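You operate a simulated robot arm through the tools that you are given. There is no shell and no other tool. Be economical: measure what you need, move in short steps, check, and stop when the job is done.

Carry out the task below with a simulated robot arm. There is one attempt and no reset: what you move stays moved.

TASK
Put one of the ticket pads from the desk top on top of the small brown carton there.
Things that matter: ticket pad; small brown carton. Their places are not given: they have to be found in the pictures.

It is judged by the outcome, as a careful person would: the job done as asked, and still so three seconds after it is handed in. It fails if anything else is knocked over, pushed out of place, dropped, spilled or broken.

THE ROBOT
A 7-joint arm with a two-finger parallel gripper, fixed in place. Base frame: the origin is at the foot of the arm, x ahead of it, y to its left, z up; the work surface is at about z = 76. Lengths are in cm, angles in rad, forces in N, time in s.
With the tool pointing down near the work surface it reaches from about 20 to 68 cm from the base axis. Its first joint turns from -1.152 to 1.152 rad. Payload 2.4 kg.
Tool frame: the origin (TCP) lies between the finger pads and is the grasp point; the fingertips stand 3 cm ahead of it; z points along the fingers, y is the line along which they close. The gripper opens to 9.4 cm. The fingers are 2.8 cm wide and 1 cm thick; the gripper's body (5 by 9.6 cm) begins 5.5 cm behind the TCP.
Orientation is that of the tool frame in the base frame, as a unit quaternion [x, y, z, w]. With the fingers straight down and closing along the base's y, the tool's x points along the base's -x, its y along +y and its z along -z.

THE INTERFACE
- The arm moves only by the tool apply_moves. Its argument "rows" is a list of rows, each a list of 6 numbers: the shift along the base's x, y, z in m, then the turn, a rotation vector about the base's x, y, z in rad. In form: [[x, y, z, ax, ay, az], ...]. A call has 1 to 20 rows; each row shifts and turns the commanded pose from where the row before left it. "gripper" is the finger opening in m, from 0 to 0.094, set as the call begins (left out, the last holds). A row lasts 0.2 s, in which the tool goes at most 5 cm and 0.15 rad; a call with a longer step from one row to the next is refused whole, and so is a gripper value outside its range. A pose out of reach is approached as far as the arm can. The call stops where the force on the tool passes 40 N (or 10 N more than at its start, if that is more) or the arm is blocked; 0.2 s more then pass. The fingers move at their own pace (about 15.3 cm/s each) and stop on an object; they squeeze with about 24 N. The grip force told is the motor's: it shows also when the fingers shut on nothing. Time passes only in rows, and 0.2 s behind the last, so rows that do not move let the fingers close. It gives the time, the measured TCP pose, the force on the tool (base axes), the opening and the grip force at its end, in the units of the frame above (readings bear some noise).
- Cameras (640 x 400 px; columns grow to the right, rows downward): "scene" is fixed at [3.15, 47.02, 143.79]; the picture's right is [-0.81, -0.59, 0.00], its down [-0.37, 0.51, -0.78] and it looks along [0.46, -0.63, -0.63] (base axes); focal length 346 px, centre (320, 200). "wrist" rides on the gripper at [-3.7, 0, -5.8] in the tool frame; the picture's right is [0.00, -1.00, 0.00], its down [0.97, 0.00, -0.24] and it looks along [0.24, 0.00, 0.97] (tool axes); focal length 218 px, centre (320, 200).
- snapshot(camera): a new picture of that camera. No time passes.
- measure_at(camera, pixels): for up to 12 pixels [column, row] of the newest picture of that camera ("zoom" is the newest enlarged one), the place [x, y, z] in the base frame of the surface seen there, good to about 0.2 cm. No time passes.
- zoom(camera, box): a new picture of the part [left, top, right, bottom] of that camera's present view, enlarged. No time passes.
- hand_in(): hands the job in; it is judged then, once.

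Work in short steps. Measure before you move; look again where a grasp or a placing could have gone wrong, and mend it. You have 60 turns and 26 pictures in all, the two below and enlarged ones among them. Open the gripper and draw the arm clear of the work before you hand the job in, unless the task says otherwise; then end with one line.

The tools are called after "Request:" as name(argument=value, ...) on one line, values as JSON. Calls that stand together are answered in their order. apply_moves: Moves the arm, as the interface text tells. Its arguments: {"type":"object","properties":{"rows":{"type":"array","items":{"type":"array","items":{"type":"number"}}},"gripper":{"type":"number"}},"required":["rows"]} The other tools are called the same way: snapshot (camera) takes a picture; measure_at (camera, pixels) gives the place of the surface under pixels of a picture; zoom (camera, box) takes an enlarged picture of a part of a camera's view; hand_in () hands the job in.

At the start:

```text
time_s: 0.0
position: [32.12, -0.35, 106.07]
tcp_rot: [0.0, 1.0, 0.0, -0.001]
ft_force: [-1.3, 0.1, 0.3]
width: 9.38
grip_force: 0.0
```

scene: 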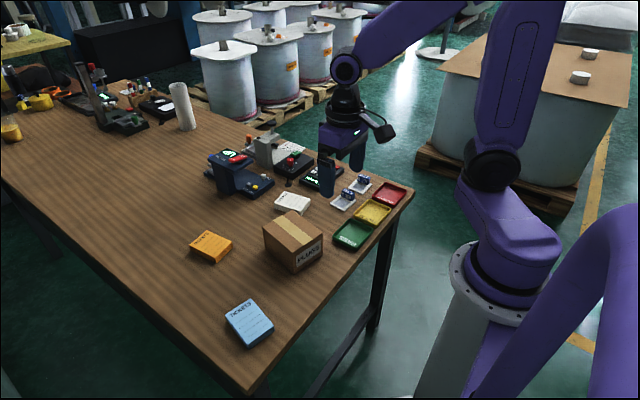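
wrist: 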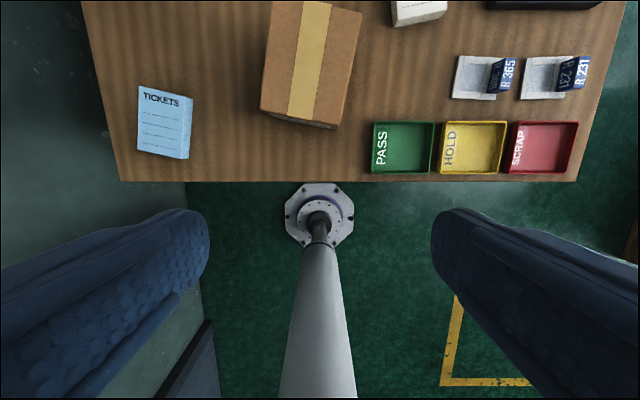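

The scene shows a blue ticket pad near (250,322), an orange one near (211,246), a white one near (292,203), and the carton near (293,240). I'll zoom in to see them better.

Request:
zoom(camera="scene", box=[170, 170, 360, 360])

Request:
measure_at(camera="scene", pixels=[[226, 316], [251, 300], [273, 326], [249, 346], [190, 246], [207, 232], [232, 241], [213, 261], [263, 227], [289, 211], [323, 236], [296, 252]])

```text
2.11 times, centred on (265, 265) of scene
```

zoom: 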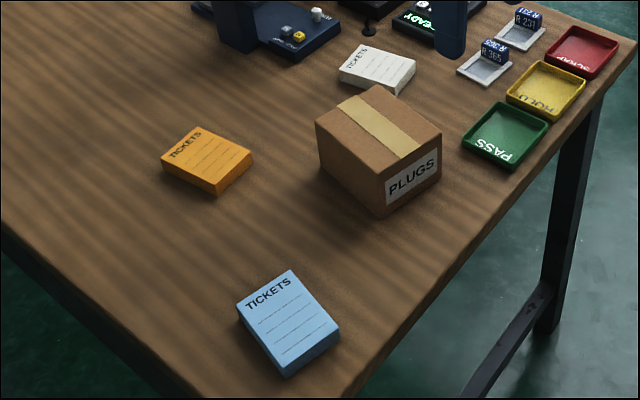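

```text
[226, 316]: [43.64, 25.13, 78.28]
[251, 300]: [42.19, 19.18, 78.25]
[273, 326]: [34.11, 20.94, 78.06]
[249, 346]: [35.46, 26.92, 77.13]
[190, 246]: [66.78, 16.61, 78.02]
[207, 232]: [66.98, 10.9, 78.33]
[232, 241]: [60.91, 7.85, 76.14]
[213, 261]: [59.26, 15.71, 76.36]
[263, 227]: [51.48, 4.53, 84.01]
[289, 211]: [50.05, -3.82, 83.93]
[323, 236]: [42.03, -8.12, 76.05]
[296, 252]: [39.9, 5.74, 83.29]
```

I measure the top corners of the carton and refine the blue pad's corners on the zoomed picture.

Request:
measure_at(camera="zoom", pixels=[[319, 124], [376, 88], [438, 122], [381, 168], [378, 128], [240, 307], [290, 272], [337, 330], [287, 370], [290, 320], [250, 360], [310, 220]])

Request:
measure_at(camera="wrist", pixels=[[140, 90], [189, 99], [183, 157], [139, 149], [272, 5], [358, 14], [334, 123], [264, 106]])

```text
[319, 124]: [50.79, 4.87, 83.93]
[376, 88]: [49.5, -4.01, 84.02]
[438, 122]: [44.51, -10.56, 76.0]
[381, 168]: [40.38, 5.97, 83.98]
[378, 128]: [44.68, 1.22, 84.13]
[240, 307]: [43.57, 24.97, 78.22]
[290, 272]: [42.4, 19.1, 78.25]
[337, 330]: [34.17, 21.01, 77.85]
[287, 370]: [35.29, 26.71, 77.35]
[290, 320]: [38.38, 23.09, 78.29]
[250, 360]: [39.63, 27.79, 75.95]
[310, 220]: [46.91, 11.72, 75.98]
```

```text
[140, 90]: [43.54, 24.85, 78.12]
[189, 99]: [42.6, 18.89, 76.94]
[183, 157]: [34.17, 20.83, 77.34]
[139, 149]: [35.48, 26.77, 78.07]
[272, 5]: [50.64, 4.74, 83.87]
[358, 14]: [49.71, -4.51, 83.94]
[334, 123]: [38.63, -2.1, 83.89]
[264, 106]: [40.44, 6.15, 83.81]
```

The carton top is at z≈84, centred (44.85, 1.05). The blue pad is centred (38.9, 22.95), top z≈78.2, turned about -0.22 rad. I move above the pad, fingers open.

Request:
apply_moves(rows=[[0.0113, 0.0388, -0.015, 0, 0, -0.037], [0.0113, 0.0388, -0.015, 0, 0, -0.037], [0.0113, 0.0388, -0.015, 0, 0, -0.037], [0.0113, 0.0388, -0.015, 0, 0, -0.037], [0.0113, 0.0388, -0.015, 0, 0, -0.036], [0.0113, 0.039, -0.015, 0, 0, -0.036], [0, 0, -0.03, 0, 0, 0], [0, 0, -0.03, 0, 0, 0], [0, 0, 0, 0, 0, 0]], gripper=0.094)

Request:
snapshot(camera="wrist")

```text
time_s: 2.0
position: [38.93, 22.97, 91.04]
tcp_rot: [0.11, 0.994, 0.0, 0.0]
ft_force: [-0.2, 0.3, 0.3]
width: 9.41
grip_force: 0.0
```

```text
22 pictures are left
```

wrist: 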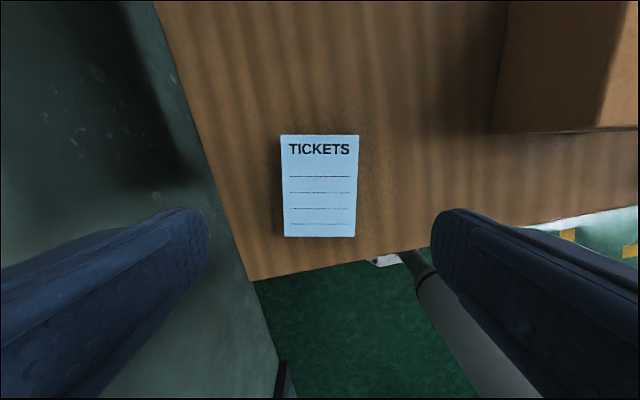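

The pad is centred at column 320 and square to the fingers. I descend to z≈79.4 (tips ~0.4 cm above the desk).

Request:
apply_moves(rows=[[0, 0, -0.03, 0, 0, 0], [0, 0, -0.03, 0, 0, 0], [0, 0, -0.025, 0, 0, 0], [0, 0, -0.015, 0, 0, 0], [0, 0, -0.01, 0, 0, 0], [0, 0, -0.006, 0, 0, 0], [0, 0, 0, 0, 0, 0]])

Request:
apply_moves(rows=[[0, 0, 0, 0, 0, 0], [0, 0, 0, 0, 0, 0], [0, 0, 0, 0, 0, 0]], gripper=0.05)

Request:
snapshot(camera="wrist")

```text
time_s: 3.6
position: [39.02, 23.18, 79.35]
tcp_rot: [0.11, 0.994, 0.0, 0.0]
ft_force: [0.5, 0.1, 0.3]
width: 9.43
grip_force: 0.0
```

```text
time_s: 4.4
position: [39.0, 22.96, 79.4]
tcp_rot: [0.109, 0.994, -0.001, 0.0]
ft_force: [0.0, -0.2, 0.1]
width: 6.42
grip_force: 24.2
```

```text
21 pictures are left
```

wrist: 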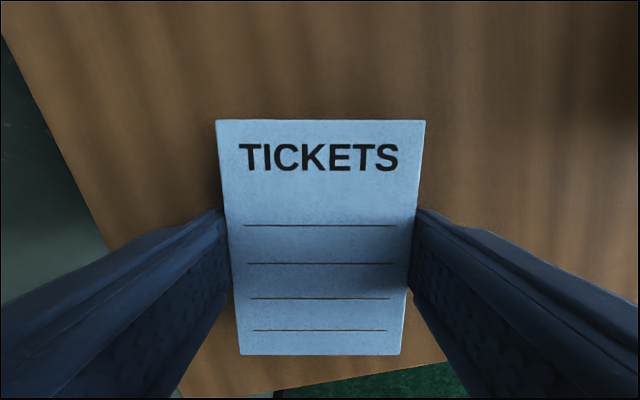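

The pad is gripped (6.4 cm, 24 N). I lift it 13 cm.

Request:
apply_moves(rows=[[0, 0, 0.01, 0, 0, 0], [0, 0, 0.02, 0, 0, 0], [0, 0, 0.03, 0, 0, 0], [0, 0, 0.03, 0, 0, 0], [0, 0, 0.03, 0, 0, 0], [0, 0, 0.01, 0, 0, 0], [0, 0, 0, 0, 0, 0]], gripper=0.05)

Request:
snapshot(camera="wrist")

```text
time_s: 6.0
position: [38.88, 22.89, 92.34]
tcp_rot: [0.109, 0.994, -0.001, -0.001]
ft_force: [-0.7, 0.3, -1.3]
width: 6.44
grip_force: 23.8
```

```text
20 pictures are left
```

wrist: 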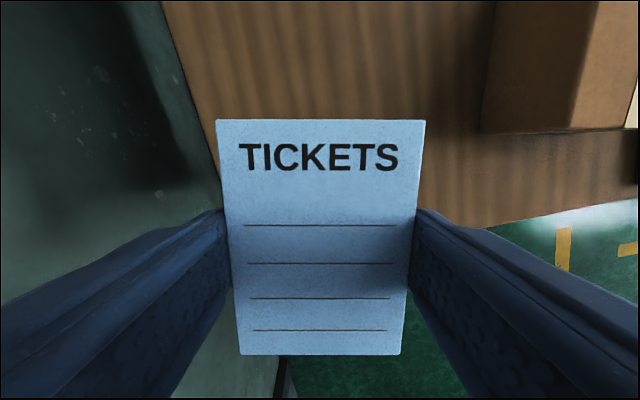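

The pad is firmly held. I move it over the carton centre (44.85, 1.05), turning slightly to match the carton, keeping height.

Request:
apply_moves(rows=[[0.0037, -0.0136, 0, 0, 0, 0.007], [0.0075, -0.0273, 0, 0, 0, 0.007], [0.0075, -0.0273, 0, 0, 0, 0.007], [0.0075, -0.0273, 0, 0, 0, 0.007], [0.0075, -0.0273, 0, 0, 0, 0.007], [0.0075, -0.0273, 0, 0, 0, 0.007], [0.0075, -0.0273, 0, 0, 0, 0.007], [0.0075, -0.0273, 0, 0, 0, 0.007], [0.0038, -0.0137, 0, 0, 0, 0.007], [0, 0, 0, 0, 0, 0], [0, 0, 0, 0, 0, 0]])

Request:
snapshot(camera="scene")

Request:
snapshot(camera="wrist")

```text
time_s: 8.4
position: [44.83, 1.16, 92.48]
tcp_rot: [0.078, 0.997, 0.0, 0.0]
ft_force: [0.2, -1.2, -0.9]
width: 6.44
grip_force: 23.7
```

```text
19 pictures are left
```

scene: 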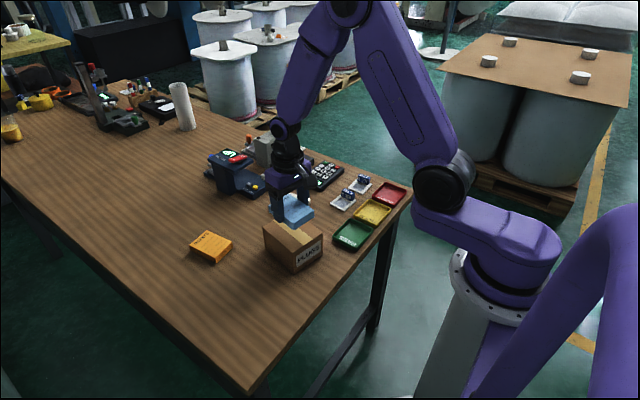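

```text
18 pictures are left
```

wrist: 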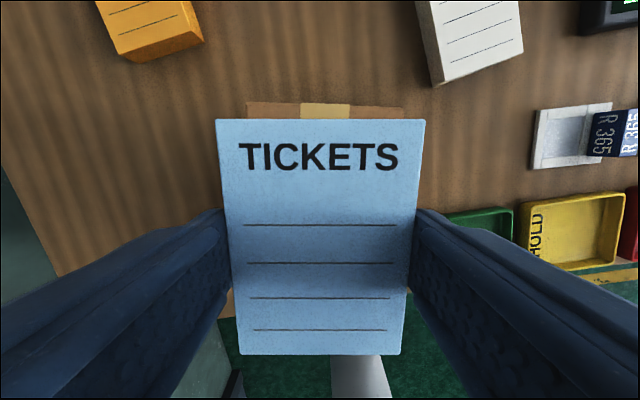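

The pad is over the carton. I lower to TCP z≈87.5, slowly at the end.

Request:
apply_moves(rows=[[0, 0, -0.015, 0, 0, 0], [0, 0, -0.015, 0, 0, 0], [0, 0, -0.01, 0, 0, 0], [0, 0, -0.005, 0, 0, 0], [0, 0, -0.0025, 0, 0, 0], [0, 0, -0.0015, 0, 0, 0], [0, 0, 0, 0, 0, 0]])

Request:
zoom(camera="scene", box=[220, 160, 370, 290])

```text
time_s: 10.0
position: [44.82, 1.15, 87.45]
tcp_rot: [0.079, 0.997, 0.0, 0.0]
ft_force: [0.5, -0.6, -1.7]
width: 6.41
grip_force: 24.0
```

```text
3.08 times, centred on (295, 225) of scene
```

zoom: 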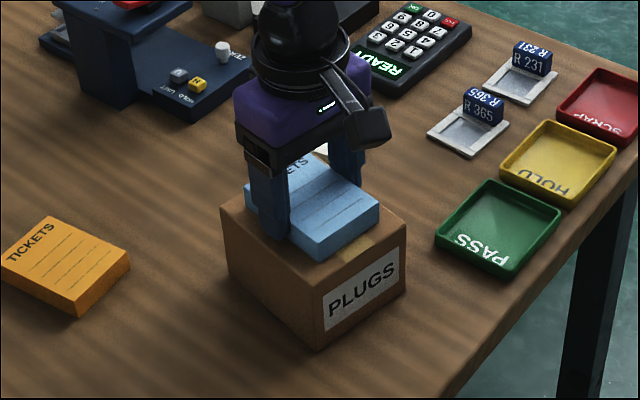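

The pad is about at the carton top. I nudge down 1 mm and release, with the fingers then opening.

Request:
apply_moves(rows=[[0, 0, -0.001, 0, 0, 0], [0, 0, 0, 0, 0, 0]])

Request:
apply_moves(rows=[[0, 0, 0, 0, 0, 0], [0, 0, 0, 0, 0, 0], [0, 0, 0, 0, 0, 0]], gripper=0.09)

Request:
apply_moves(rows=[[0, 0, 0.01, 0, 0, 0], [0, 0, 0.02, 0, 0, 0], [0, 0, 0.04, 0, 0, 0], [0, 0, 0.04, 0, 0, 0], [0, 0, 0.04, 0, 0, 0], [-0.04, 0, 0.02, 0, 0, 0], [-0.04, 0, 0.02, 0, 0, 0], [-0.04, 0, 0, 0, 0, 0], [0, 0, 0, 0, 0, 0]])

Request:
snapshot(camera="scene")

Request:
zoom(camera="scene", box=[220, 160, 370, 290])

```text
time_s: 10.6
position: [44.85, 1.15, 87.48]
tcp_rot: [0.079, 0.997, 0.0, 0.0]
ft_force: [-0.5, 0.6, -0.8]
width: 6.45
grip_force: 24.5
```

```text
time_s: 11.4
position: [44.95, 1.1, 87.42]
tcp_rot: [0.079, 0.997, 0.0, 0.0]
ft_force: [0.3, -0.1, -0.4]
width: 9.01
grip_force: 0.1
```

```text
time_s: 13.4
position: [32.9, 1.14, 106.35]
tcp_rot: [0.078, 0.997, 0.0, 0.0]
ft_force: [-1.0, 0.3, 0.8]
width: 8.99
grip_force: 0.0
```

```text
16 pictures are left
```

scene: 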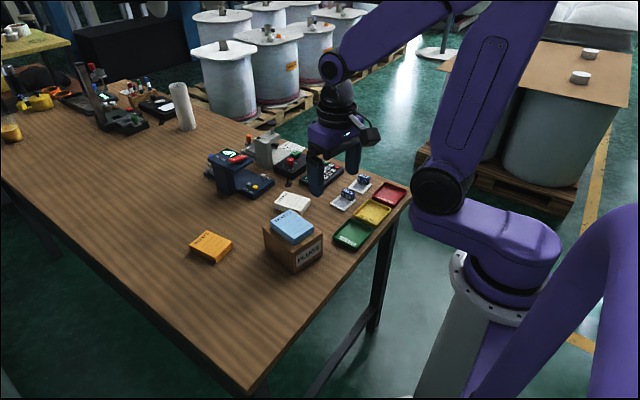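

```text
3.08 times, centred on (295, 225) of scene
```

zoom: 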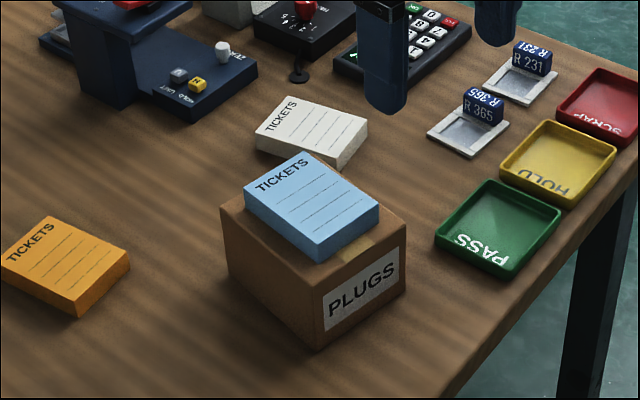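

The blue pad lies flat and centred on the carton. The arm is clear and nothing else has moved, so I hand the job in.

Request:
hand_in()

```text
The job is handed in.
```

The blue ticket pad is resting flat on top of the small brown carton, the gripper is open and clear, and nothing else on the desk was moved.
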